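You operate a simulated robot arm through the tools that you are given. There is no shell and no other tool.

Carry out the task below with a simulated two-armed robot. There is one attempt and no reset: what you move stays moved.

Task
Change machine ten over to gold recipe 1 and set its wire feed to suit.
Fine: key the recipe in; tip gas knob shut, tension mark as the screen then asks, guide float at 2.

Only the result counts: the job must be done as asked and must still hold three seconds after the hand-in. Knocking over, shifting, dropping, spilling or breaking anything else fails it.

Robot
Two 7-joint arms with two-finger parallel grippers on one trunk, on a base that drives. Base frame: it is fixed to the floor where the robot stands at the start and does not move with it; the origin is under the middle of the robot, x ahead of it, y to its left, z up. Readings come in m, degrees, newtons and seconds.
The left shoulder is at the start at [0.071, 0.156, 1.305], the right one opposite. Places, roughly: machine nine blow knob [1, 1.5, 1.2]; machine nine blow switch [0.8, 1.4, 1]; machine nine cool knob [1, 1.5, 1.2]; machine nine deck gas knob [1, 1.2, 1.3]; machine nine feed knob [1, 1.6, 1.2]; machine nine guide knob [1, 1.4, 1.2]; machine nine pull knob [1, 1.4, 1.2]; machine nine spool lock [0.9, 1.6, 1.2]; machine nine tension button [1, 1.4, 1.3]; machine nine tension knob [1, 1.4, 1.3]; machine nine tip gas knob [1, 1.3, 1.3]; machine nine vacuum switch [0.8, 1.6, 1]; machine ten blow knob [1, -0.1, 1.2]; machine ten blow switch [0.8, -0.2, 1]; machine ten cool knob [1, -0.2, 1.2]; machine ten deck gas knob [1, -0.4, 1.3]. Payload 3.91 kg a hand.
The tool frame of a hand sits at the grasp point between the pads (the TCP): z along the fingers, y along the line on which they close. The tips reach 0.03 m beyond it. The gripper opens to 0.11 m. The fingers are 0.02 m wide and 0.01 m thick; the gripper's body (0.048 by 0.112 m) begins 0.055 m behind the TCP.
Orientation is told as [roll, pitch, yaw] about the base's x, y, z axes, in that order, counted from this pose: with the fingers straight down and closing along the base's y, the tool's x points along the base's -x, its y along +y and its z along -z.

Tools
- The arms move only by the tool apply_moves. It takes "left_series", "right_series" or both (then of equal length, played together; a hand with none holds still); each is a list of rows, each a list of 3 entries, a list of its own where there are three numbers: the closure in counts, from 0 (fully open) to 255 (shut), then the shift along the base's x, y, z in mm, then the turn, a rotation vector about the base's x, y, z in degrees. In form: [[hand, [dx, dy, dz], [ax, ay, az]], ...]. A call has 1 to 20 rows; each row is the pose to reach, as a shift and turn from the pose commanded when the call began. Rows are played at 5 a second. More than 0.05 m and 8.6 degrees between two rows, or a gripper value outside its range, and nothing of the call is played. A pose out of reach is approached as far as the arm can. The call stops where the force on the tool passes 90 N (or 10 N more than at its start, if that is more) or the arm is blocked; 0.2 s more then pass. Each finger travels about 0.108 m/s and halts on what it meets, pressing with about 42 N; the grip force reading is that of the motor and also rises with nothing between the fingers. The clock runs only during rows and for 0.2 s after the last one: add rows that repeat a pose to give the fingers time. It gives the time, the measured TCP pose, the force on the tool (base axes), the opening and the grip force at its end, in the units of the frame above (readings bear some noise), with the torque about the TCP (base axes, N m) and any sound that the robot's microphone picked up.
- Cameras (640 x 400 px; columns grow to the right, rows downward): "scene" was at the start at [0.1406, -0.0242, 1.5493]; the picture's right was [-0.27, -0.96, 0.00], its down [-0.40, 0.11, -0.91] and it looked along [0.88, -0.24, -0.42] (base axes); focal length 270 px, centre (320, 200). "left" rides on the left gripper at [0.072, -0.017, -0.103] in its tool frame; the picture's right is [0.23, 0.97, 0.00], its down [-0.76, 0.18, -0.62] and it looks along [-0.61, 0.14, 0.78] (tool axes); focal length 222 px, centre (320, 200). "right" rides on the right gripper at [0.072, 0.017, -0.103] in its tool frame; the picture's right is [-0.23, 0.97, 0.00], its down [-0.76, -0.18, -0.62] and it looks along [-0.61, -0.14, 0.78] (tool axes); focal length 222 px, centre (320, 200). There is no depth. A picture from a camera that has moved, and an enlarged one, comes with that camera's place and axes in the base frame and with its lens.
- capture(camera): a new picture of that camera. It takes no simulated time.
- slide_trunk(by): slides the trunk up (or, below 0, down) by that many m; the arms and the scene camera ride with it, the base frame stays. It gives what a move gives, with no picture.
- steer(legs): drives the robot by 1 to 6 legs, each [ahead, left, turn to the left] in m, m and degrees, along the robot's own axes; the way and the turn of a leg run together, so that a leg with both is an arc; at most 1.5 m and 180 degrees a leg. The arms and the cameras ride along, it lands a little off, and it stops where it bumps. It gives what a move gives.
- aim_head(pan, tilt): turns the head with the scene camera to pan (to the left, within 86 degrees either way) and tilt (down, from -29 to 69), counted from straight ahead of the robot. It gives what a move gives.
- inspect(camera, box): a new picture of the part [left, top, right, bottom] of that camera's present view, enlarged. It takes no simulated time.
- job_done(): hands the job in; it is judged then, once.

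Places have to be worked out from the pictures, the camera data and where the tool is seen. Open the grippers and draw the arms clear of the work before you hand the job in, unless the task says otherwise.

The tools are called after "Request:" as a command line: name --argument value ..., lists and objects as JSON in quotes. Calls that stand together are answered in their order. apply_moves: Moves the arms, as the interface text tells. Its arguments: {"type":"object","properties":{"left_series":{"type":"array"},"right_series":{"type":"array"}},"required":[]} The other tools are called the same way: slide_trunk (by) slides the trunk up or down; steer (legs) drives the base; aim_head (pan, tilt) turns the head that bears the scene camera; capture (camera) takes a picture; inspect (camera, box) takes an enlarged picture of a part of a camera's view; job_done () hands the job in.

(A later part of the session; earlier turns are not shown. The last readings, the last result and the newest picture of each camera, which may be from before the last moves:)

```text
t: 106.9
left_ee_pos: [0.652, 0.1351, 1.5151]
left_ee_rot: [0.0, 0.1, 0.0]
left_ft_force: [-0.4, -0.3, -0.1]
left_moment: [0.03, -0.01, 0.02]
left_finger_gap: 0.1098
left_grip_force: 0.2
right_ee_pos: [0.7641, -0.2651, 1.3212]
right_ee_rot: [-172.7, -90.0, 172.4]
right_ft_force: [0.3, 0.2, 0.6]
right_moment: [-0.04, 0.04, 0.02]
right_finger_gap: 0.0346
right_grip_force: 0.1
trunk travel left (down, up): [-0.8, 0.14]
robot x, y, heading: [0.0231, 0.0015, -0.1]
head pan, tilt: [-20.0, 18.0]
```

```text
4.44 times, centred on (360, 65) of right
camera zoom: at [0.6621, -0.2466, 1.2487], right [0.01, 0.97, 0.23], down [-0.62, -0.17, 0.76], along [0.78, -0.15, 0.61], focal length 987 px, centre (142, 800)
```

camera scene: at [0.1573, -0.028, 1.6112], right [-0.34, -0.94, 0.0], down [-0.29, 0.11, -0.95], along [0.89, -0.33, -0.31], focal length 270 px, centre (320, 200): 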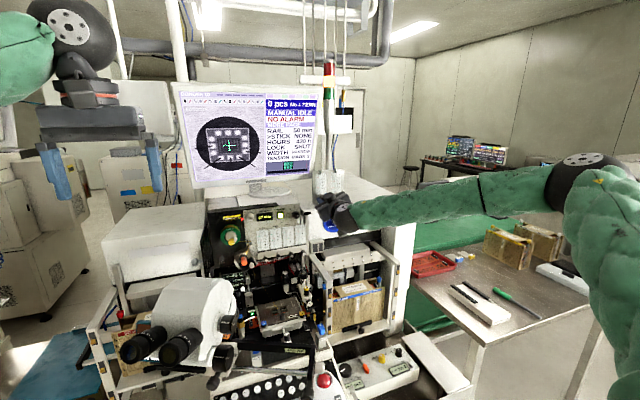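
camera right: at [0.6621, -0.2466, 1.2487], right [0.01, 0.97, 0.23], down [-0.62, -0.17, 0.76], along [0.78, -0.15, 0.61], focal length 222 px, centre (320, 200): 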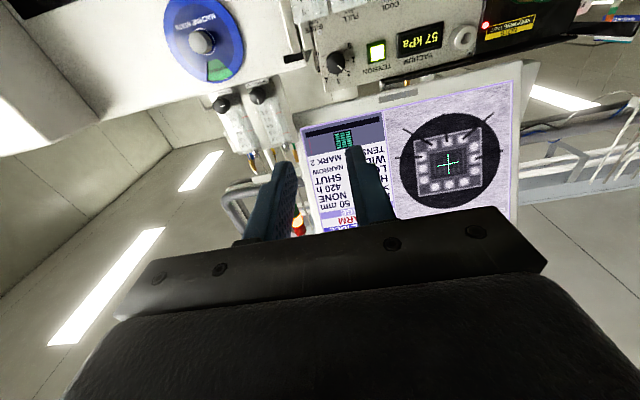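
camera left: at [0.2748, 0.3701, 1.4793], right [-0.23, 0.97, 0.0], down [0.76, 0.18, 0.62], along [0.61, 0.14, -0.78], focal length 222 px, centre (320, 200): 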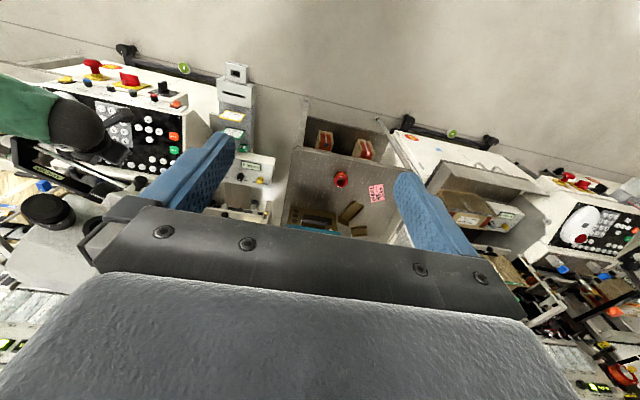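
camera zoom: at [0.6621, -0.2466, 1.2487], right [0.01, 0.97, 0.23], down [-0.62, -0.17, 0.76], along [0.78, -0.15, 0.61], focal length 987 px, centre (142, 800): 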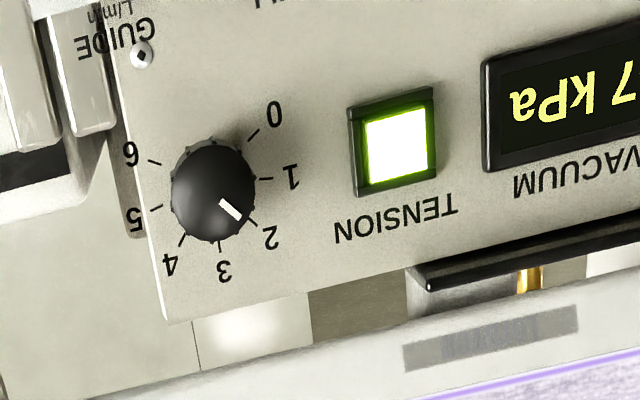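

Second view confirms the tension pointer at about mark 1.95. Now I pitch the hand 40° down and approach a point above and in front of the guide knob.

Request:
apply_moves --right_series '[[175, [0, 0, 0], [0, 8, 0]], [175, [15, 0, -5], [0, 16, 0]], [175, [35, 1, -20], [0, 24, 0]], [175, [60, 1, -40], [0, 32, 0]], [175, [80, 2, -60], [0, 40, 0]], [175, [100, 2, -80], [0, 40, 0]], [175, [100, 2, -80], [0, 40, 0]]]'

Request:
capture --camera "right"

Request:
inspect --camera "right" --box '[240, 60, 420, 180]'

Request:
inspect --camera "scene" --box '[270, 195, 370, 275]'

```text
t: 108.5
left_ee_pos: [0.6514, 0.135, 1.515]
left_ee_rot: [0.1, 0.0, 0.1]
left_ft_force: [0.0, -0.7, -0.3]
left_moment: [-0.03, 0.0, 0.0]
left_finger_gap: 0.1101
left_grip_force: 0.1
right_ee_pos: [0.863, -0.2635, 1.2414]
right_ee_rot: [-0.3, -50.0, 0.1]
right_ft_force: [0.2, 0.0, 0.8]
right_moment: [-0.01, 0.0, 0.0]
right_finger_gap: 0.0345
right_grip_force: 0.1
trunk travel left (down, up): [-0.8, 0.14]
robot x, y, heading: [0.0204, 0.0015, -0.0]
head pan, tilt: [-20.0, 18.0]
```

```text
taken
camera right: at [0.7368, -0.2449, 1.2501], right [0.15, 0.97, 0.17], down [0.01, -0.17, 0.98], along [0.99, -0.15, -0.04], focal length 222 px, centre (320, 200)
```

right: 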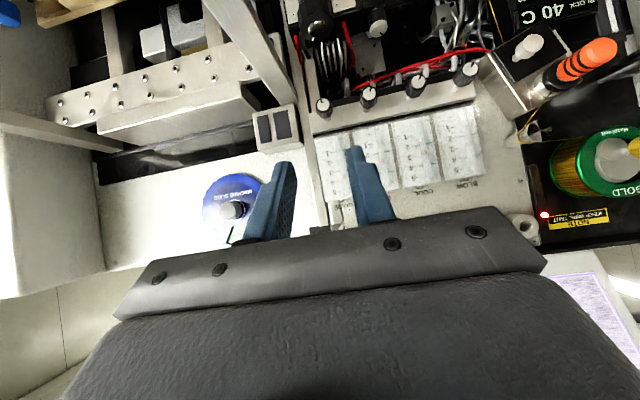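

```text
3.33 times, centred on (330, 120) of right
camera zoom: at [0.7368, -0.2449, 1.2501], right [0.15, 0.97, 0.17], down [0.01, -0.17, 0.98], along [0.99, -0.15, -0.04], focal length 740 px, centre (287, 467)
```

zoom: 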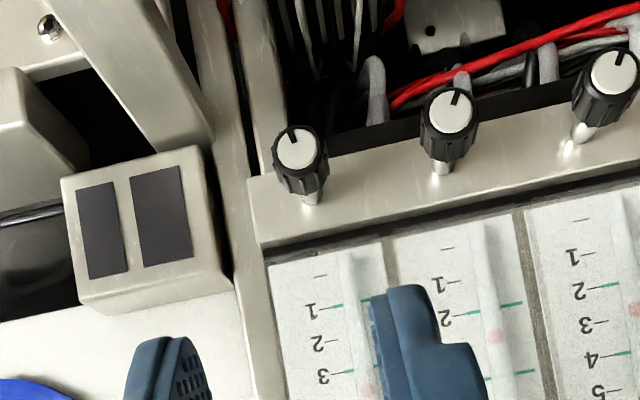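

```text
5.00 times, centred on (320, 235) of scene
camera zoom: at [0.1625, -0.028, 1.6103], right [-0.34, -0.94, 0.0], down [-0.29, 0.11, -0.95], along [0.89, -0.33, -0.31], focal length 1352 px, centre (320, 25)
```

zoom: 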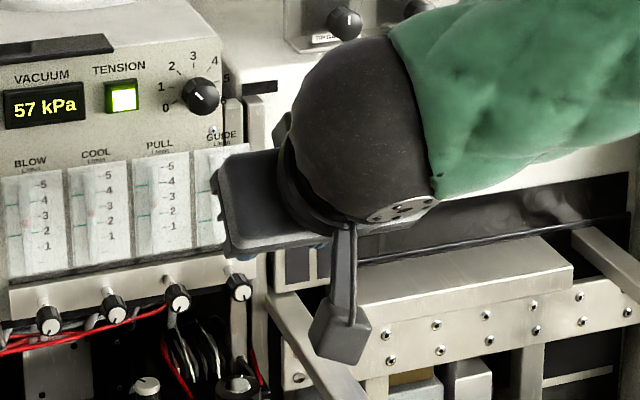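

I refine the guide knob to about (0.966,-0.258,1.1465). I swing the hand −35° about the knob axis and go to a pre-grasp 70 mm out with the opening narrowed to 28 mm.

Request:
apply_moves --right_series '[[190, [8, 8, -8], [-7, 0, 0]], [190, [17, 16, -18], [-14, 0, 0]], [190, [26, 24, -28], [-21, 0, 0]], [190, [35, 31, -38], [-28, 0, 0]], [190, [43, 38, -48], [-35, 0, 0]], [190, [43, 38, -48], [-35, 0, 0]]]'

Request:
capture --camera "right"

Request:
inspect --camera "right" --box '[250, 90, 390, 190]'

Request:
inspect --camera "scene" --box '[270, 195, 370, 275]'

```text
t: 109.9
left_ee_pos: [0.6506, 0.1353, 1.5158]
left_ee_rot: [0.1, 0.1, -0.1]
left_ft_force: [-0.2, -0.9, 0.0]
left_moment: [0.04, -0.02, -0.02]
left_finger_gap: 0.1097
left_grip_force: 0.1
right_ee_pos: [0.9059, -0.2257, 1.1933]
right_ee_rot: [-48.0, -38.8, 34.6]
right_ft_force: [0.6, -0.3, -0.7]
right_moment: [-0.03, -0.02, 0.01]
right_finger_gap: 0.0279
right_grip_force: 0.0
trunk travel left (down, up): [-0.8, 0.14]
robot x, y, heading: [0.0266, 0.005, 0.1]
head pan, tilt: [-20.0, 18.0]
```

```text
taken
camera right: at [0.7812, -0.203, 1.1915], right [0.15, 0.89, -0.42], down [0.01, 0.42, 0.91], along [0.99, -0.14, 0.05], focal length 222 px, centre (320, 200)
```

right: 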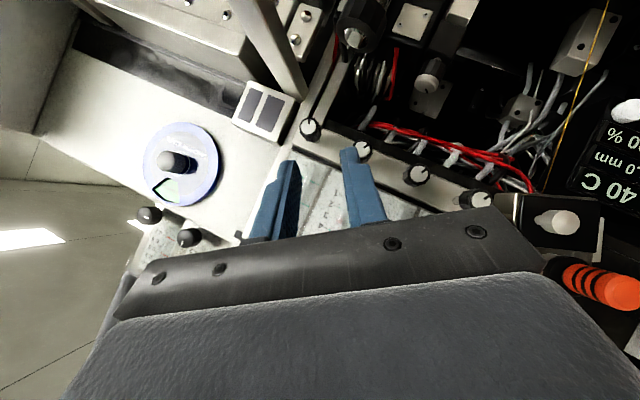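

```text
4.00 times, centred on (320, 140) of right
camera zoom: at [0.7812, -0.203, 1.1915], right [0.15, 0.89, -0.42], down [0.01, 0.42, 0.91], along [0.99, -0.14, 0.05], focal length 888 px, centre (320, 440)
```

zoom: 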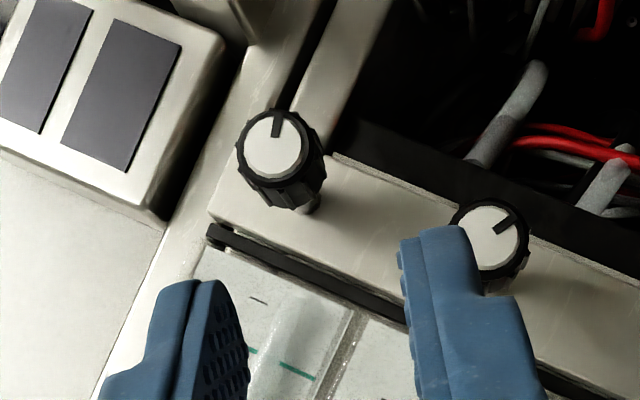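

```text
5.00 times, centred on (320, 235) of scene
camera zoom: at [0.1624, -0.0276, 1.6103], right [-0.34, -0.94, 0.0], down [-0.29, 0.11, -0.95], along [0.89, -0.33, -0.31], focal length 1352 px, centre (320, 25)
```

zoom: 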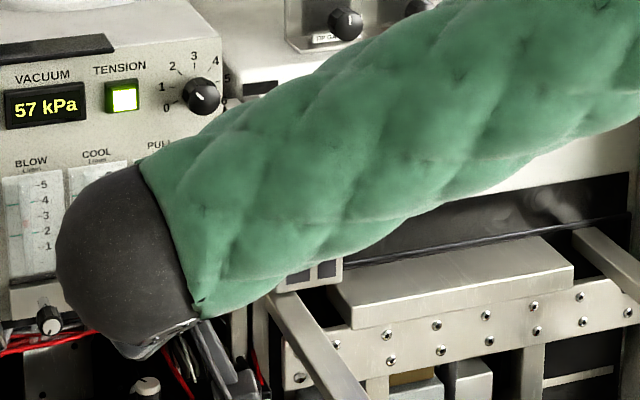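

Combining the views puts the guide knob's face nearer, at about (0.947,-0.255,1.154). I move to 25 mm short of the grasp and check the centring.

Request:
apply_moves --right_series '[[190, [8, -8, -8], [0, 0, 0]], [190, [17, -15, -17], [0, 0, 0]], [190, [17, -15, -17], [0, 0, 0]]]'

Request:
inspect --camera "right" --box '[250, 90, 390, 190]'

```text
t: 110.7
left_ee_pos: [0.6519, 0.1358, 1.515]
left_ee_rot: [0.0, 0.0, 0.0]
left_ft_force: [0.5, -0.2, 0.3]
left_moment: [0.0, -0.02, -0.02]
left_finger_gap: 0.1099
left_grip_force: 0.1
right_ee_pos: [0.9241, -0.2396, 1.1746]
right_ee_rot: [-47.9, -38.8, 34.4]
right_ft_force: [-0.3, 0.1, -0.5]
right_moment: [0.0, 0.04, 0.03]
right_finger_gap: 0.0279
right_grip_force: 0.0
trunk travel left (down, up): [-0.8, 0.14]
robot x, y, heading: [0.0255, 0.0061, -0.0]
head pan, tilt: [-20.0, 18.0]
```

```text
4.00 times, centred on (320, 140) of right
camera zoom: at [0.7987, -0.2181, 1.1734], right [0.15, 0.89, -0.42], down [0.01, 0.42, 0.91], along [0.99, -0.14, 0.05], focal length 888 px, centre (320, 440)
```

zoom: 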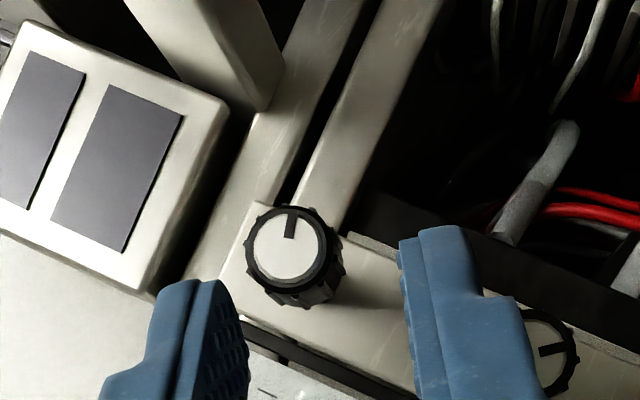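

All rays agree near (0.953,-0.258,1.1525) for the knob face. I advance onto it with the fingers still open and check.

Request:
apply_moves --right_series '[[190, [12, -7, -6], [0, 0, 0]], [190, [23, -13, -12], [0, 0, 0]], [190, [23, -13, -12], [0, 0, 0]]]'

Request:
inspect --camera "right" --box '[250, 90, 390, 190]'

Request:
capture --camera "right"

```text
t: 111.5
left_ee_pos: [0.6418, 0.137, 1.518]
left_ee_rot: [0.0, -0.2, 0.0]
left_ft_force: [-0.1, -0.7, -0.6]
left_moment: [0.04, 0.01, -0.01]
left_finger_gap: 0.11
left_grip_force: 0.1
right_ee_pos: [0.936, -0.247, 1.1675]
right_ee_rot: [-47.7, -38.9, 35.0]
right_ft_force: [-51.2, 10.3, 22.0]
right_moment: [0.86, 0.34, 1.43]
right_finger_gap: 0.0257
right_grip_force: 0.1
trunk travel left (down, up): [-0.8, 0.14]
robot x, y, heading: [0.022, 0.0059, -0.3]
head pan, tilt: [-20.0, 18.0]
stopped in row 3 (right hand): the force on the tool passed its limit at 96 N (the readings are from after the stop); the commanded pose is now the measured one
```

```text
4.00 times, centred on (320, 140) of right
camera zoom: at [0.8094, -0.2267, 1.1674], right [0.14, 0.9, -0.42], down [0.01, 0.42, 0.91], along [0.99, -0.13, 0.05], focal length 888 px, centre (320, 440)
```

zoom: 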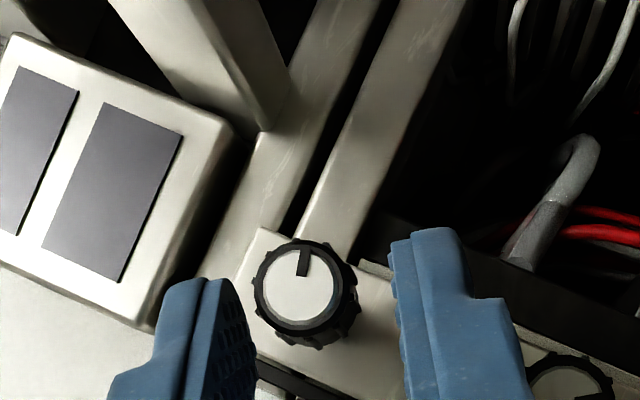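

```text
taken
camera right: at [0.8094, -0.2267, 1.1674], right [0.14, 0.9, -0.42], down [0.01, 0.42, 0.91], along [0.99, -0.13, 0.05], focal length 222 px, centre (320, 200)
```

right: 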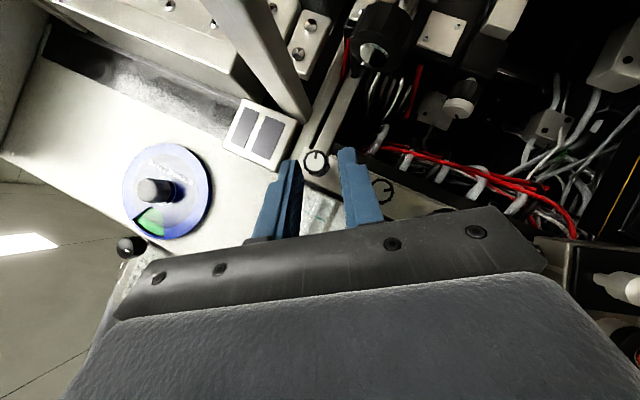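

The left finger's outer side touched the neighbouring pull knob. I back straight out 40 mm and check that nothing changed.

Request:
apply_moves --right_series '[[190, [-12, 4, 7], [0, 0, 0]], [190, [-25, 10, 15], [0, 0, 0]], [190, [-50, 18, 25], [0, 0, 0]], [190, [-75, 18, 40], [7, 0, 0]], [190, [-90, 10, 55], [14, 0, 0]], [190, [-90, 0, 60], [21, 0, 0]], [190, [-90, -10, 60], [28, 0, 0]], [190, [-90, -15, 60], [35, 0, 0]], [190, [-90, -15, 60], [35, 0, 0]]]'

Request:
inspect --camera "right" --box '[240, 60, 440, 180]'

Request:
capture --camera "right"

Request:
inspect --camera "scene" --box '[260, 195, 340, 265]'

```text
t: 113.5
left_ee_pos: [0.6512, 0.1352, 1.5147]
left_ee_rot: [0.1, 0.1, -0.1]
left_ft_force: [0.4, 0.0, 0.2]
left_moment: [0.0, 0.02, 0.03]
left_finger_gap: 0.1099
left_grip_force: 0.0
right_ee_pos: [0.8528, -0.2633, 1.2199]
right_ee_rot: [-0.3, -50.1, 0.5]
right_ft_force: [-0.3, -0.3, 0.2]
right_moment: [-0.02, 0.0, -0.01]
right_finger_gap: 0.0278
right_grip_force: 0.0
trunk travel left (down, up): [-0.8, 0.14]
robot x, y, heading: [0.02, 0.005, 0.2]
head pan, tilt: [-20.0, 18.0]
```

```text
3.20 times, centred on (340, 120) of right
camera zoom: at [0.7282, -0.246, 1.2315], right [0.14, 0.97, 0.17], down [0.01, -0.17, 0.98], along [0.99, -0.14, -0.04], focal length 711 px, centre (256, 456)
```

zoom: 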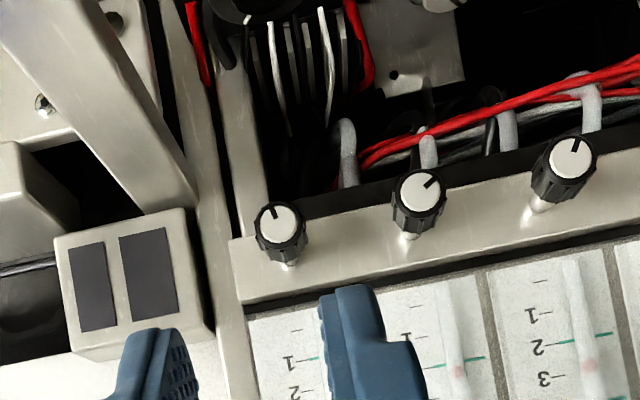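

```text
taken
camera right: at [0.7282, -0.246, 1.2315], right [0.14, 0.97, 0.17], down [0.01, -0.17, 0.98], along [0.99, -0.14, -0.04], focal length 222 px, centre (320, 200)
```

right: 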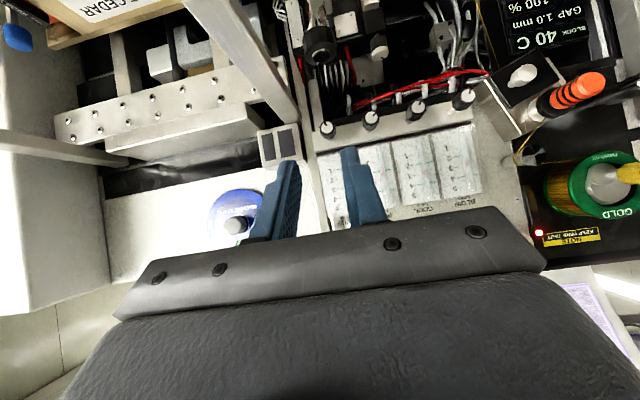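

```text
5.71 times, centred on (300, 230) of scene
camera zoom: at [0.1634, -0.0264, 1.6101], right [-0.34, -0.94, 0.0], down [-0.29, 0.11, -0.95], along [0.89, -0.33, -0.31], focal length 1545 px, centre (434, 29)
```

zoom: 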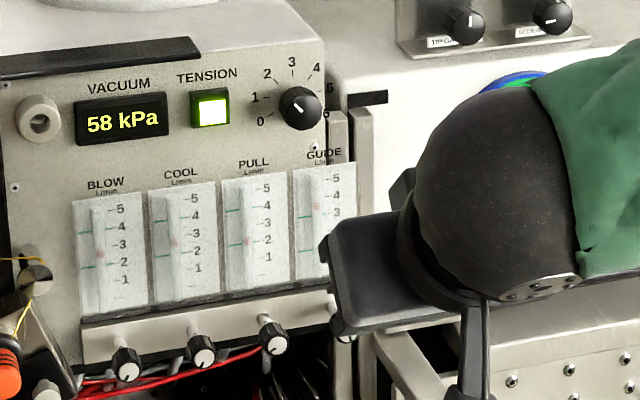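

Pull's pointer must not have moved; I zoom in on all four floats and knobs to compare with the earlier picture.

Request:
inspect --camera "scene" --box '[286, 218, 310, 260]'

Request:
inspect --camera "right" --box '[310, 85, 390, 145]'

Request:
inspect --camera "right" --box '[310, 100, 490, 220]'

```text
9.52 times, centred on (298, 239) of scene
camera zoom: at [0.1634, -0.0264, 1.6101], right [-0.34, -0.94, 0.0], down [-0.29, 0.11, -0.95], along [0.89, -0.33, -0.31], focal length 2575 px, centre (530, -171)
```

zoom: 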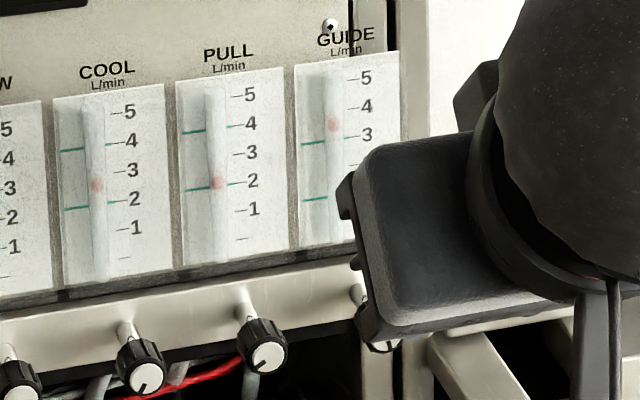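

```text
6.67 times, centred on (350, 115) of right
camera zoom: at [0.7282, -0.246, 1.2315], right [0.14, 0.97, 0.17], down [0.01, -0.17, 0.98], along [0.99, -0.14, -0.04], focal length 1481 px, centre (120, 767)
```

zoom: 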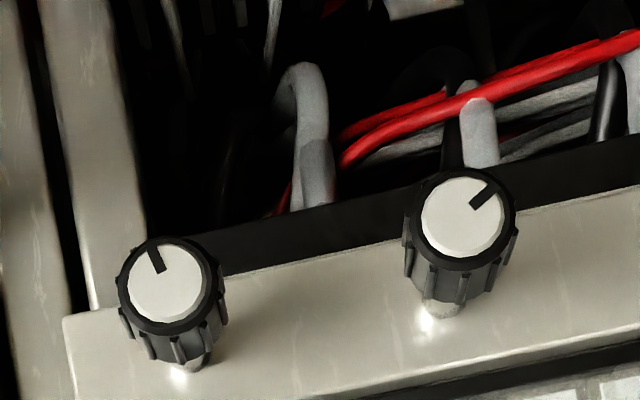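

```text
3.33 times, centred on (400, 160) of right
camera zoom: at [0.7282, -0.246, 1.2315], right [0.14, 0.97, 0.17], down [0.01, -0.17, 0.98], along [0.99, -0.14, -0.04], focal length 740 px, centre (53, 333)
```

zoom: 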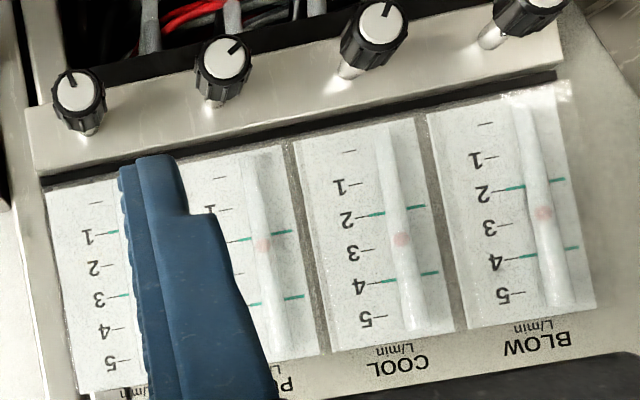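

The pull knob did turn about 37° clockwise (its float fell from ~2.55 to ~2.0); I will turn it back afterwards. First the guide knob, with the hand upright so the fingers clear the neighbour: I line up and stop 30 mm short.

Request:
apply_moves --right_series '[[195, [16, 6, 10], [0, 0, 0]], [195, [35, 6, -6], [0, 0, 0]], [195, [54, 6, -22], [0, 0, 0]], [195, [70, 6, -35], [0, 0, 0]], [195, [70, 6, -35], [0, 0, 0]]]'

Request:
inspect --camera "right" --box '[250, 90, 390, 190]'

```text
t: 114.7
left_ee_pos: [0.6493, 0.1353, 1.5147]
left_ee_rot: [-0.1, 0.0, 0.1]
left_ft_force: [0.6, 0.1, -0.1]
left_moment: [0.02, -0.01, 0.01]
left_finger_gap: 0.11
left_grip_force: 0.2
right_ee_pos: [0.9241, -0.2599, 1.187]
right_ee_rot: [-0.3, -50.0, 0.6]
right_ft_force: [-0.4, -1.1, -0.1]
right_moment: [-0.01, -0.02, -0.02]
right_finger_gap: 0.0258
right_grip_force: 0.1
trunk travel left (down, up): [-0.8, 0.14]
robot x, y, heading: [0.0204, 0.0064, 0.2]
head pan, tilt: [-20.0, 18.0]
```

```text
4.00 times, centred on (320, 140) of right
camera zoom: at [0.7983, -0.2415, 1.1973], right [0.14, 0.97, 0.17], down [0.01, -0.17, 0.98], along [0.99, -0.14, -0.04], focal length 888 px, centre (320, 440)
```

zoom: 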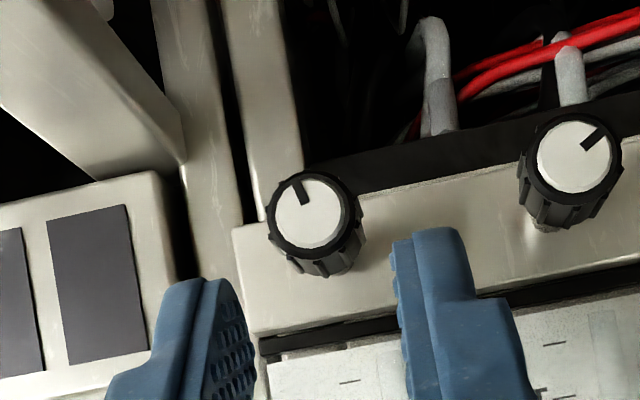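

Well centred. I slide the last 30 mm in, watching force.

Request:
apply_moves --right_series '[[195, [11, 1, -10], [0, 0, 0]], [195, [21, 2, -20], [0, 0, 0]], [195, [21, 2, -20], [0, 0, 0]]]'

Request:
inspect --camera "right" --box '[250, 90, 390, 190]'

```text
t: 115.5
left_ee_pos: [0.6506, 0.1351, 1.5147]
left_ee_rot: [0.0, 0.1, 0.0]
left_ft_force: [-0.1, 0.3, 0.4]
left_moment: [-0.02, -0.01, 0.01]
left_finger_gap: 0.1101
left_grip_force: 0.0
right_ee_pos: [0.944, -0.2587, 1.1671]
right_ee_rot: [-0.3, -50.0, 0.4]
right_ft_force: [1.3, -0.1, 0.3]
right_moment: [0.0, 0.02, 0.03]
right_finger_gap: 0.0258
right_grip_force: 0.1
trunk travel left (down, up): [-0.8, 0.14]
robot x, y, heading: [0.0228, 0.0022, -0.1]
head pan, tilt: [-20.0, 18.0]
```

```text
4.00 times, centred on (320, 140) of right
camera zoom: at [0.8191, -0.2409, 1.1767], right [0.14, 0.97, 0.17], down [0.01, -0.17, 0.98], along [0.99, -0.14, -0.04], focal length 888 px, centre (320, 440)
```

zoom: 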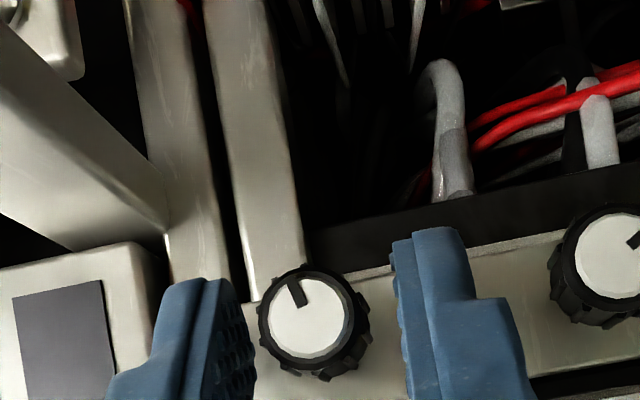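

The knob is between the fingertips. I close, then turn clockwise 40° about the knob's axis.

Request:
apply_moves --right_series '[[255, [0, 0, 0], [0, 0, 0]], [255, [0, 0, 0], [0, 0, 0]], [255, [0, 0, 0], [0, 0, 0]], [255, [0, -1.9, -0.1], [8, 0, 0]], [255, [0, -3.7, -0.5], [16, 0, 0]], [255, [0, -5.5, -1.2], [24, 0, 0]], [255, [0, -7.2, -2], [32, 0, 0]], [255, [0, -8.7, -3.2], [40, 0, 0]], [255, [0, -8.7, -3.2], [40, 0, 0]]]'

Request:
inspect --camera "right" --box '[250, 90, 390, 190]'

Request:
inspect --camera "scene" --box '[286, 218, 326, 260]'

```text
t: 117.5
left_ee_pos: [0.6513, 0.1365, 1.5147]
left_ee_rot: [0.0, 0.1, 0.0]
left_ft_force: [0.2, 0.1, 0.1]
left_moment: [0.0, 0.02, 0.01]
left_finger_gap: 0.1098
left_grip_force: 0.2
right_ee_pos: [0.9448, -0.2646, 1.1636]
right_ee_rot: [52.5, -36.2, -37.3]
right_ft_force: [0.9, 6.7, -2.3]
right_moment: [0.02, 1.22, 0.48]
right_finger_gap: 0.0145
right_grip_force: 44.9
trunk travel left (down, up): [-0.8, 0.14]
robot x, y, heading: [0.0206, 0.007, -0.0]
head pan, tilt: [-20.0, 18.0]
```

```text
4.00 times, centred on (320, 140) of right
camera zoom: at [0.8192, -0.2584, 1.1822], right [0.14, 0.64, 0.76], down [0.01, -0.77, 0.64], along [0.99, -0.08, -0.12], focal length 888 px, centre (320, 440)
```

zoom: 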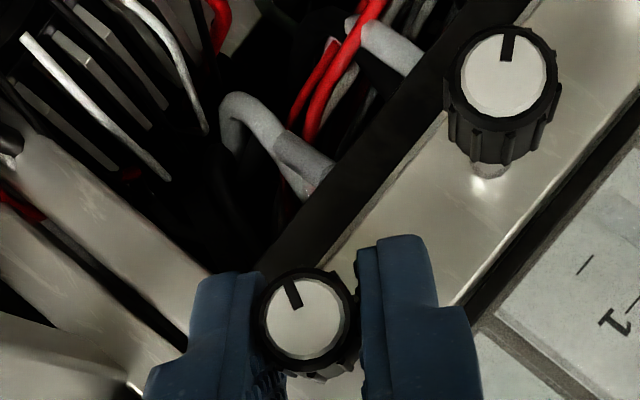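

```text
9.52 times, centred on (306, 239) of scene
camera zoom: at [0.1631, -0.0264, 1.6102], right [-0.34, -0.94, 0.0], down [-0.29, 0.11, -0.95], along [0.89, -0.33, -0.31], focal length 2575 px, centre (453, -171)
```

zoom: 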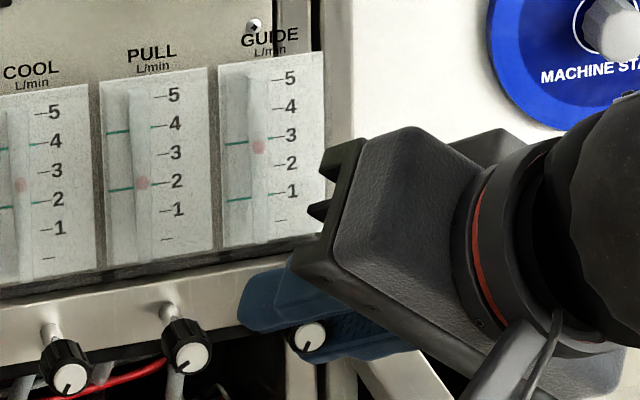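

Guide float now ~2.6 (from ~3.4), so ~0.019 per degree. I regrip for another stroke: open, back off, roll upright, re-enter and close.

Request:
apply_moves --right_series '[[195, [0, 0, 0], [0, 0, 0]], [195, [0, 0, 0], [0, 0, 0]], [195, [-12, -6, 7], [0, 0, 0]], [195, [-23, -12.4, 14.8], [0, 0, 0]], [195, [-23, -8, 17], [-8, 0, 0]], [195, [-23, -3.5, 19], [-16, 0, 0]], [195, [-23, 1, 20.5], [-24, 0, 0]], [195, [-23, 5, 21.5], [-32, 0, 0]], [195, [-23, 8.7, 22.5], [-40, 0, 0]], [195, [-12, 8.7, 13], [-40, 0, 0]], [195, [0, 8.7, 3.2], [-40, 0, 0]], [195, [0, 8.7, 3.2], [-40, 0, 0]]]'

Request:
inspect --camera "right" --box '[250, 90, 390, 190]'

Request:
inspect --camera "scene" --box '[286, 218, 326, 260]'

```text
t: 120.1
left_ee_pos: [0.6499, 0.1358, 1.5155]
left_ee_rot: [0.0, 0.1, 0.2]
left_ft_force: [0.0, 0.3, 0.9]
left_moment: [0.0, -0.01, 0.02]
left_finger_gap: 0.11
left_grip_force: 0.1
right_ee_pos: [0.9446, -0.2578, 1.1681]
right_ee_rot: [-0.5, -50.1, 0.6]
right_ft_force: [-0.4, 0.2, -0.7]
right_moment: [-0.02, -0.01, -0.02]
right_finger_gap: 0.0258
right_grip_force: 0.0
trunk travel left (down, up): [-0.8, 0.14]
robot x, y, heading: [0.0231, 0.0072, -0.0]
head pan, tilt: [-20.0, 18.0]
```

```text
4.00 times, centred on (320, 140) of right
camera zoom: at [0.8185, -0.2399, 1.1785], right [0.14, 0.98, 0.17], down [0.01, -0.17, 0.98], along [0.99, -0.14, -0.04], focal length 888 px, centre (320, 440)
```

zoom: 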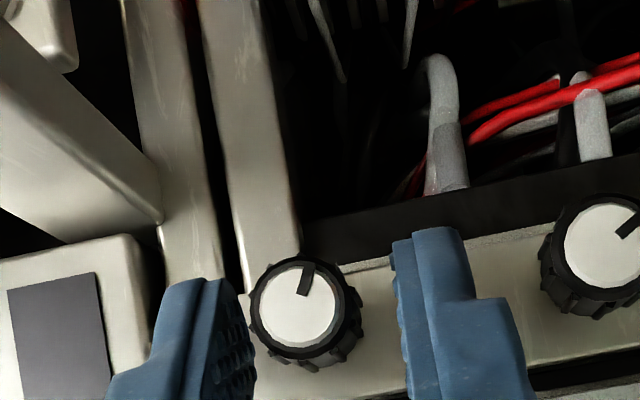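

```text
9.52 times, centred on (306, 239) of scene
camera zoom: at [0.1615, -0.0267, 1.6103], right [-0.34, -0.94, 0.0], down [-0.29, 0.11, -0.95], along [0.89, -0.33, -0.31], focal length 2575 px, centre (453, -171)
```

zoom: 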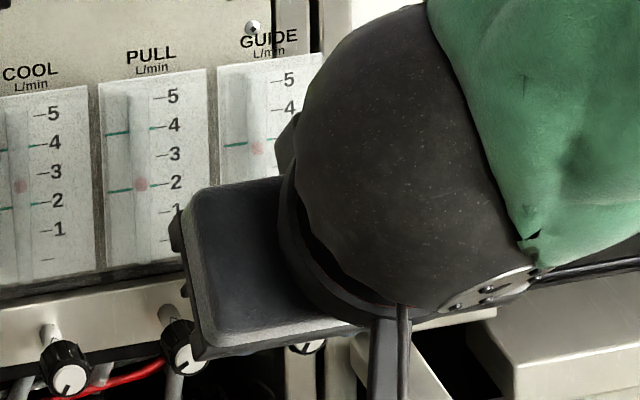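

Guide pointer moved as expected. I grip again and turn another 28°, then read.

Request:
apply_moves --right_series '[[255, [0, 0, 0], [0, 0, 0]], [255, [0, 0, 0], [0, 0, 0]], [255, [0, 0, 0], [0, 0, 0]], [255, [0, -1.9, -0.1], [8, 0, 0]], [255, [0, -3.7, -0.5], [16, 0, 0]], [255, [0, -5.5, -1.2], [24, 0, 0]], [255, [0, -6.4, -1.6], [28, 0, 0]], [255, [0, -6.4, -1.6], [28, 0, 0]], [255, [0, -6.4, -1.6], [28, 0, 0]]]'

Request:
inspect --camera "scene" --box '[302, 220, 322, 246]'

Request:
inspect --camera "right" --box '[250, 90, 390, 190]'

```text
t: 122.1
left_ee_pos: [0.6497, 0.1353, 1.5148]
left_ee_rot: [-0.1, 0.1, 0.0]
left_ft_force: [0.9, 0.3, -0.5]
left_moment: [0.0, 0.01, -0.03]
left_finger_gap: 0.1102
left_grip_force: 0.1
right_ee_pos: [0.9433, -0.264, 1.1666]
right_ee_rot: [39.4, -42.8, -29.1]
right_ft_force: [10.5, -1.0, 12.1]
right_moment: [0.08, 0.2, -0.28]
right_finger_gap: 0.0147
right_grip_force: 45.4
trunk travel left (down, up): [-0.8, 0.14]
robot x, y, heading: [0.0211, 0.0058, 0.3]
head pan, tilt: [-20.0, 18.0]
```

```text
15.38 times, centred on (312, 233) of scene
camera zoom: at [0.1626, -0.0272, 1.6103], right [-0.34, -0.94, 0.0], down [-0.29, 0.11, -0.95], along [0.89, -0.33, -0.31], focal length 4160 px, centre (443, -308)
```

zoom: 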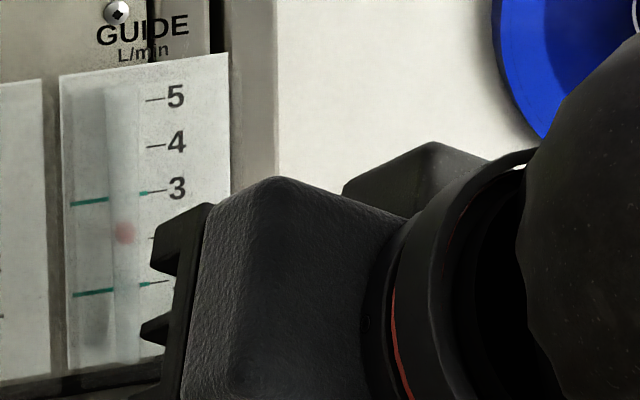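

```text
4.00 times, centred on (320, 140) of right
camera zoom: at [0.8185, -0.2534, 1.1833], right [0.14, 0.78, 0.61], down [0.01, -0.62, 0.79], along [0.99, -0.1, -0.1], focal length 888 px, centre (320, 440)
```

zoom: 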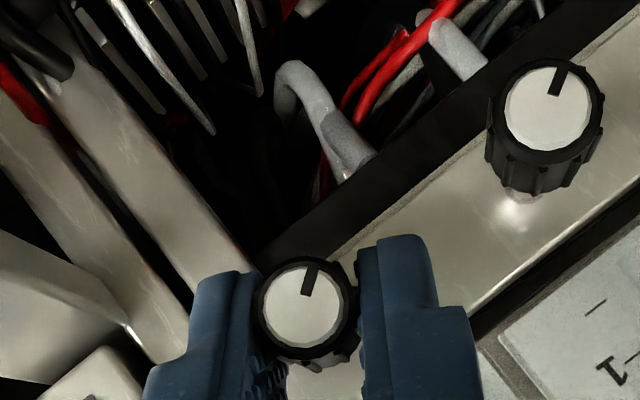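

Accounting for the scale's slope the float reads about 2.2. I turn another 10° and re-read.

Request:
apply_moves --right_series '[[255, [0, -1.0, -0.6], [5, 0, 0]], [255, [0, -2.0, -1.2], [10, 0, 0]], [255, [0, -2.0, -1.2], [10, 0, 0]], [255, [0, -2.0, -1.2], [10, 0, 0]]]'

Request:
inspect --camera "scene" --box '[302, 220, 322, 246]'

```text
t: 123.1
left_ee_pos: [0.6509, 0.1355, 1.514]
left_ee_rot: [0.0, 0.1, 0.0]
left_ft_force: [0.3, -0.2, 0.5]
left_moment: [0.01, -0.01, 0.02]
left_finger_gap: 0.1097
left_grip_force: 0.0
right_ee_pos: [0.9433, -0.2661, 1.1645]
right_ee_rot: [50.5, -37.3, -36.1]
right_ft_force: [14.3, -3.0, 14.9]
right_moment: [0.09, -0.17, -0.64]
right_finger_gap: 0.0146
right_grip_force: 45.8
trunk travel left (down, up): [-0.8, 0.14]
robot x, y, heading: [0.0237, 0.0041, -0.1]
head pan, tilt: [-20.0, 18.0]
```

```text
15.38 times, centred on (312, 233) of scene
camera zoom: at [0.1627, -0.0273, 1.6102], right [-0.34, -0.94, 0.0], down [-0.29, 0.11, -0.95], along [0.89, -0.33, -0.31], focal length 4160 px, centre (443, -308)
```

zoom: 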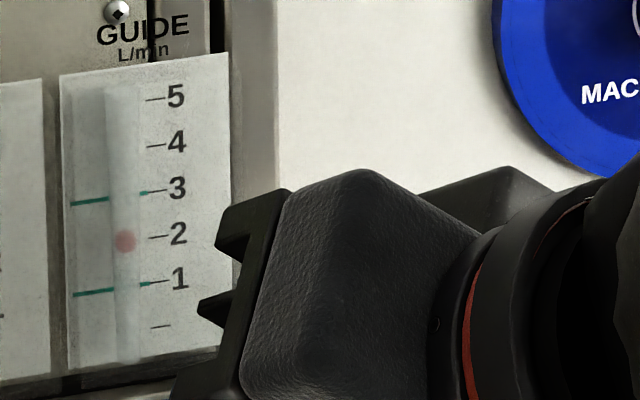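

The apparent reading is about 2.0, but viewed from above there is parallax. I release, back off, and view the float straight-on with the hand camera at its own height.

Request:
apply_moves --right_series '[[225, [0, 0, 0], [0, 0, 0]], [195, [0, 0, 0], [0, 0, 0]], [195, [0, 0, 0], [0, 0, 0]], [195, [-12, -6, 7], [0, 0, 0]], [195, [-23, -12.4, 14.8], [0, 0, 0]], [195, [-50, -15, 20], [-8, 0, 0]], [195, [-75, -20, 20], [-16, 0, 0]], [195, [-95, -30, 20], [-24, 0, 0]], [195, [-110, -40, 20], [-32, 0, 0]], [195, [-120, -45, 20], [-39, 0, 0]], [195, [-120, -45, 20], [-39, 0, 0]]]'

Request:
capture --camera "right"

Request:
inspect --camera "right" --box '[330, 80, 470, 180]'

```text
t: 125.5
left_ee_pos: [0.6508, 0.1341, 1.5144]
left_ee_rot: [0.0, 0.1, 0.0]
left_ft_force: [0.2, -0.5, -0.5]
left_moment: [-0.01, 0.0, -0.02]
left_finger_gap: 0.1099
left_grip_force: 0.1
right_ee_pos: [0.825, -0.3089, 1.1865]
right_ee_rot: [-2.1, -50.1, 1.8]
right_ft_force: [-0.4, -0.7, 1.2]
right_moment: [0.0, -0.01, 0.01]
right_finger_gap: 0.0262
right_grip_force: 0.1
trunk travel left (down, up): [-0.8, 0.14]
robot x, y, heading: [0.0212, 0.0048, -0.1]
head pan, tilt: [-20.0, 18.0]
```

```text
taken
camera right: at [0.6993, -0.2925, 1.1957], right [0.14, 0.98, 0.15], down [0.01, -0.16, 0.99], along [0.99, -0.14, -0.03], focal length 222 px, centre (320, 200)
```

right: 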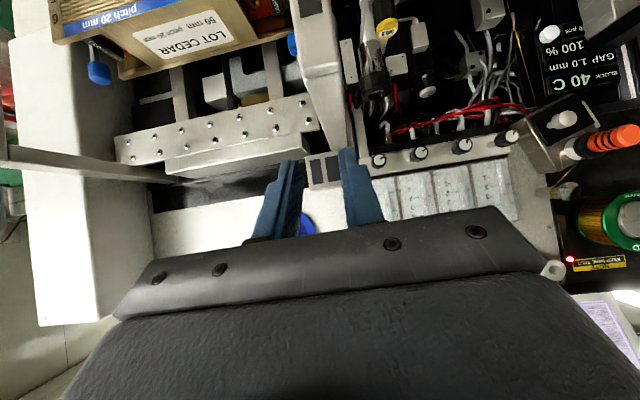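

```text
4.00 times, centred on (400, 130) of right
camera zoom: at [0.6993, -0.2925, 1.1957], right [0.14, 0.98, 0.15], down [0.01, -0.16, 0.99], along [0.99, -0.14, -0.03], focal length 888 px, centre (0, 480)
```

zoom: 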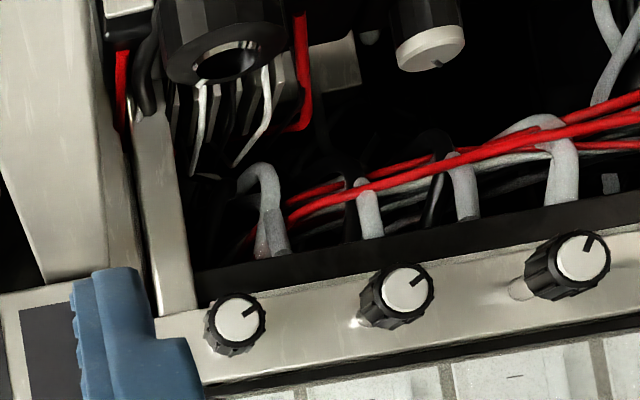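

I zoom in on the four tubes from this nearly level viewpoint.

Request:
inspect --camera "right" --box '[365, 160, 455, 225]'

Request:
inspect --camera "right" --box '[430, 145, 530, 220]'

```text
6.15 times, centred on (410, 192) of right
camera zoom: at [0.6993, -0.2925, 1.1957], right [0.14, 0.98, 0.15], down [0.01, -0.16, 0.99], along [0.99, -0.14, -0.03], focal length 1367 px, centre (-234, 246)
```

zoom: 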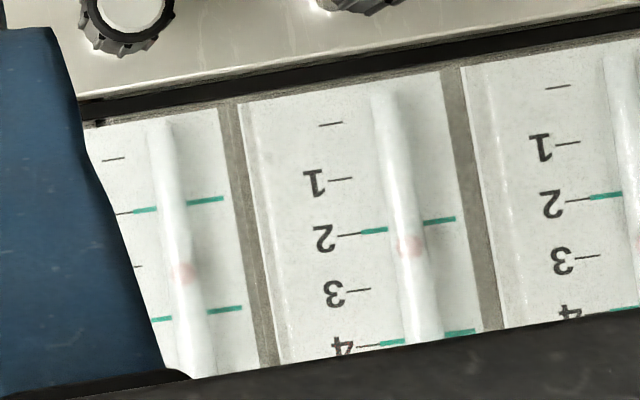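

```text
5.33 times, centred on (480, 182) of right
camera zoom: at [0.6993, -0.2925, 1.1957], right [0.14, 0.98, 0.15], down [0.01, -0.16, 0.99], along [0.99, -0.14, -0.03], focal length 1185 px, centre (-533, 293)
```

zoom: 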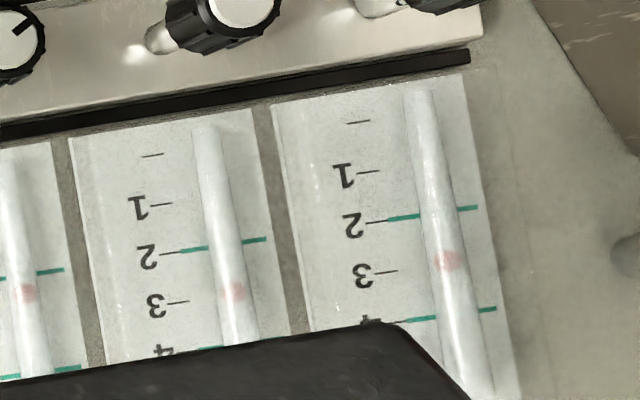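

Straight-on, guide reads about 2.2 and pull about 2.4, while blow and cool sit at 3.0 (pull was at 3.0 originally). I grip guide again for the last ~12°.

Request:
apply_moves --right_series '[[195, [15, 25, 15], [1, 0, 0]], [195, [45, 45, 22], [1, 0, 0]], [195, [73.6, 51, 20], [1, 0, 0]], [195, [85, 51, 10.5], [1, 0, 0]], [195, [97, 51, 0.5], [1, 0, 0]], [195, [97, 51, 0.5], [1, 0, 0]]]'

Request:
inspect --camera "right" --box '[250, 90, 390, 190]'

```text
t: 126.9
left_ee_pos: [0.6495, 0.1357, 1.5149]
left_ee_rot: [0.0, 0.2, 0.0]
left_ft_force: [-0.1, -0.1, 0.4]
left_moment: [-0.04, -0.02, -0.01]
left_finger_gap: 0.1101
left_grip_force: 0.0
right_ee_pos: [0.9229, -0.2579, 1.1859]
right_ee_rot: [-0.4, -50.1, 0.5]
right_ft_force: [0.5, 1.2, -0.4]
right_moment: [-0.05, 0.01, 0.04]
right_finger_gap: 0.0257
right_grip_force: 0.1
trunk travel left (down, up): [-0.8, 0.14]
robot x, y, heading: [0.0243, 0.0009, -0.1]
head pan, tilt: [-20.0, 18.0]
```

```text
4.00 times, centred on (320, 140) of right
camera zoom: at [0.7972, -0.2404, 1.1947], right [0.14, 0.97, 0.17], down [0.01, -0.17, 0.98], along [0.99, -0.14, -0.04], focal length 888 px, centre (320, 440)
```

zoom: 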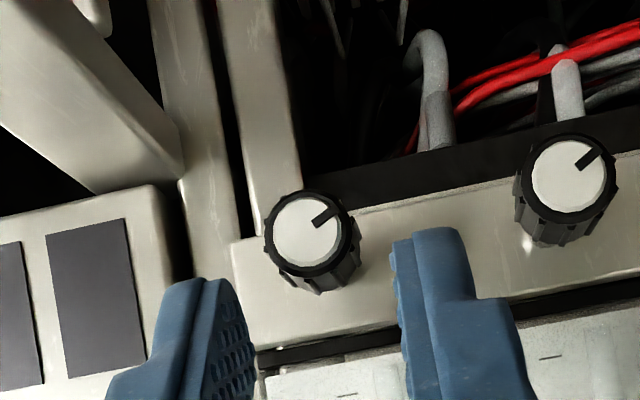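

Aligned; I slide in, close, turn 12° clockwise and hold.

Request:
apply_moves --right_series '[[195, [11, 0, -9], [0, 0, 0]], [195, [22, 0, -18], [0, 0, 0]], [195, [22, 0, -18], [0, 0, 0]], [255, [22, 0, -18], [0, 0, 0]], [255, [22, 0, -18], [0, 0, 0]], [255, [22, 0, -18], [0, 0, 0]], [255, [22, -1.4, -18.1], [6, 0, 0]], [255, [22, -2.8, -18.3], [12, 0, 0]], [255, [22, -2.8, -18.3], [12, 0, 0]], [255, [22, -2.8, -18.3], [12, 0, 0]]]'

Request:
inspect --camera "scene" --box '[302, 220, 322, 246]'

Request:
inspect --camera "right" --box '[250, 90, 390, 190]'

```text
t: 129.1
left_ee_pos: [0.6511, 0.1367, 1.5148]
left_ee_rot: [-0.1, 0.1, 0.0]
left_ft_force: [0.3, -0.2, -0.7]
left_moment: [-0.03, -0.01, -0.01]
left_finger_gap: 0.11
left_grip_force: 0.1
right_ee_pos: [0.9444, -0.2591, 1.1664]
right_ee_rot: [17.9, -48.6, -13.3]
right_ft_force: [-6.0, 19.2, -11.5]
right_moment: [0.22, -0.31, -0.22]
right_finger_gap: 0.0145
right_grip_force: 44.9
trunk travel left (down, up): [-0.8, 0.14]
robot x, y, heading: [0.0251, 0.0047, 0.0]
head pan, tilt: [-20.0, 18.0]
```

```text
15.38 times, centred on (312, 233) of scene
camera zoom: at [0.163, -0.0252, 1.6101], right [-0.34, -0.94, 0.0], down [-0.29, 0.1, -0.95], along [0.89, -0.33, -0.31], focal length 4160 px, centre (443, -308)
```

zoom: 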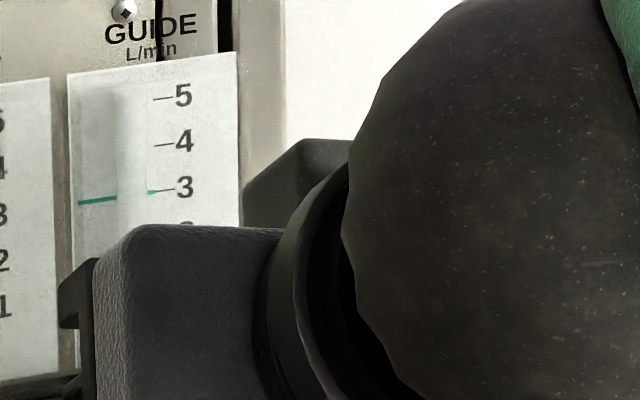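

```text
4.00 times, centred on (320, 140) of right
camera zoom: at [0.8186, -0.2454, 1.1797], right [0.14, 0.92, 0.37], down [0.01, -0.37, 0.93], along [0.99, -0.13, -0.07], focal length 888 px, centre (320, 440)
```

zoom: 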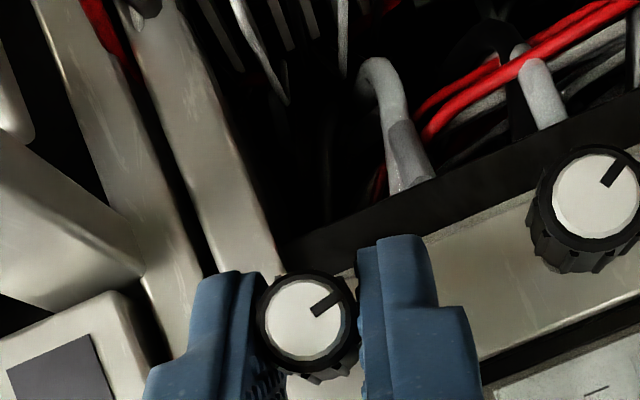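

I release and return to the level viewpoint to read it.

Request:
apply_moves --right_series '[[225, [0, 0, 0], [0, 0, 0]], [195, [0, 0, 0], [0, 0, 0]], [195, [0, 0, 0], [0, 0, 0]], [195, [-12, -2, 10], [0, 0, 0]], [195, [-23, -4, 19], [0, 0, 0]], [195, [-55, -15, 25], [-6, 0, 0]], [195, [-90, -40, 25], [-12, 0, 0]], [195, [-119, -65, 20], [-12, 0, 0]], [195, [-119, -65, 20], [-12, 0, 0]]]'

Request:
inspect --camera "right" --box '[365, 160, 455, 225]'

Request:
inspect --camera "scene" --box '[302, 220, 322, 246]'

```text
t: 131.1
left_ee_pos: [0.6522, 0.1368, 1.5148]
left_ee_rot: [-0.1, 0.1, 0.0]
left_ft_force: [-0.3, 0.8, -0.6]
left_moment: [0.0, 0.02, -0.01]
left_finger_gap: 0.1098
left_grip_force: 0.1
right_ee_pos: [0.8257, -0.3293, 1.1862]
right_ee_rot: [-0.5, -50.0, 0.7]
right_ft_force: [0.1, 0.8, 0.5]
right_moment: [-0.03, 0.0, 0.02]
right_finger_gap: 0.0257
right_grip_force: 0.1
trunk travel left (down, up): [-0.8, 0.14]
robot x, y, heading: [0.0208, 0.003, 0.0]
head pan, tilt: [-20.0, 18.0]
```

```text
6.15 times, centred on (410, 192) of right
camera zoom: at [0.6998, -0.3114, 1.1968], right [0.14, 0.98, 0.17], down [0.01, -0.17, 0.98], along [0.99, -0.14, -0.04], focal length 1367 px, centre (-234, 246)
```

zoom: 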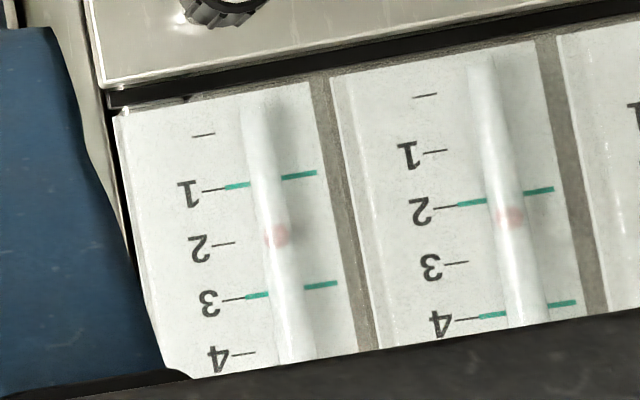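

```text
15.38 times, centred on (312, 233) of scene
camera zoom: at [0.1634, -0.0255, 1.6101], right [-0.34, -0.94, 0.0], down [-0.29, 0.1, -0.95], along [0.89, -0.33, -0.31], focal length 4160 px, centre (443, -308)
```

zoom: 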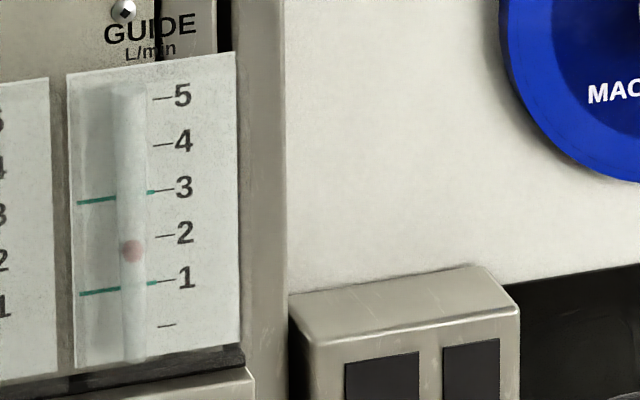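

Guide reads 2.0 straight-on (235.5 vs 236 px). Now I restore the pull knob: line up on it rolled +18° so I can turn it counter-clockwise ~37° back to 3.0.

Request:
apply_moves --right_series '[[200, [15, 30, 15], [6, 0, 0]], [200, [35, 60, 18], [12, 0, 0]], [200, [55, 85, 18], [18, 0, 0]], [200, [73, 100, 18], [18, 0, 0]], [200, [73, 100, 18], [18, 0, 0]]]'

Request:
inspect --camera "right" --box '[250, 90, 390, 190]'

```text
t: 132.3
left_ee_pos: [0.6504, 0.1354, 1.5151]
left_ee_rot: [0.0, 0.1, 0.2]
left_ft_force: [0.7, 0.6, 1.1]
left_moment: [0.02, -0.01, -0.02]
left_finger_gap: 0.1101
left_grip_force: 0.1
right_ee_pos: [0.8967, -0.2291, 1.2063]
right_ee_rot: [26.6, -46.9, -19.8]
right_ft_force: [0.3, -0.1, -0.2]
right_moment: [-0.04, 0.0, -0.03]
right_finger_gap: 0.0236
right_grip_force: 0.0
trunk travel left (down, up): [-0.8, 0.14]
robot x, y, heading: [0.0238, 0.004, -0.3]
head pan, tilt: [-20.0, 18.0]
```

```text
4.00 times, centred on (320, 140) of right
camera zoom: at [0.7708, -0.2162, 1.221], right [0.14, 0.87, 0.46], down [0.01, -0.47, 0.88], along [0.99, -0.12, -0.08], focal length 888 px, centre (320, 440)
```

zoom: 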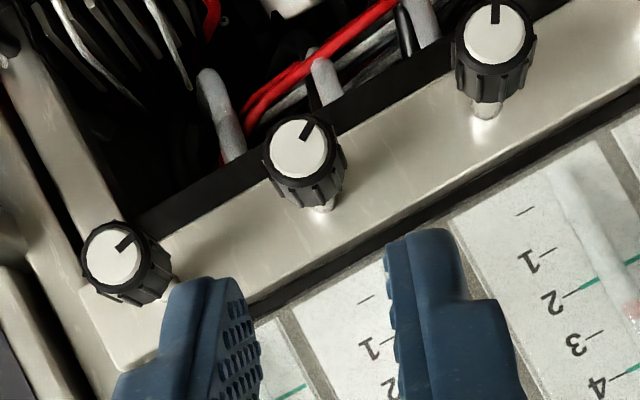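

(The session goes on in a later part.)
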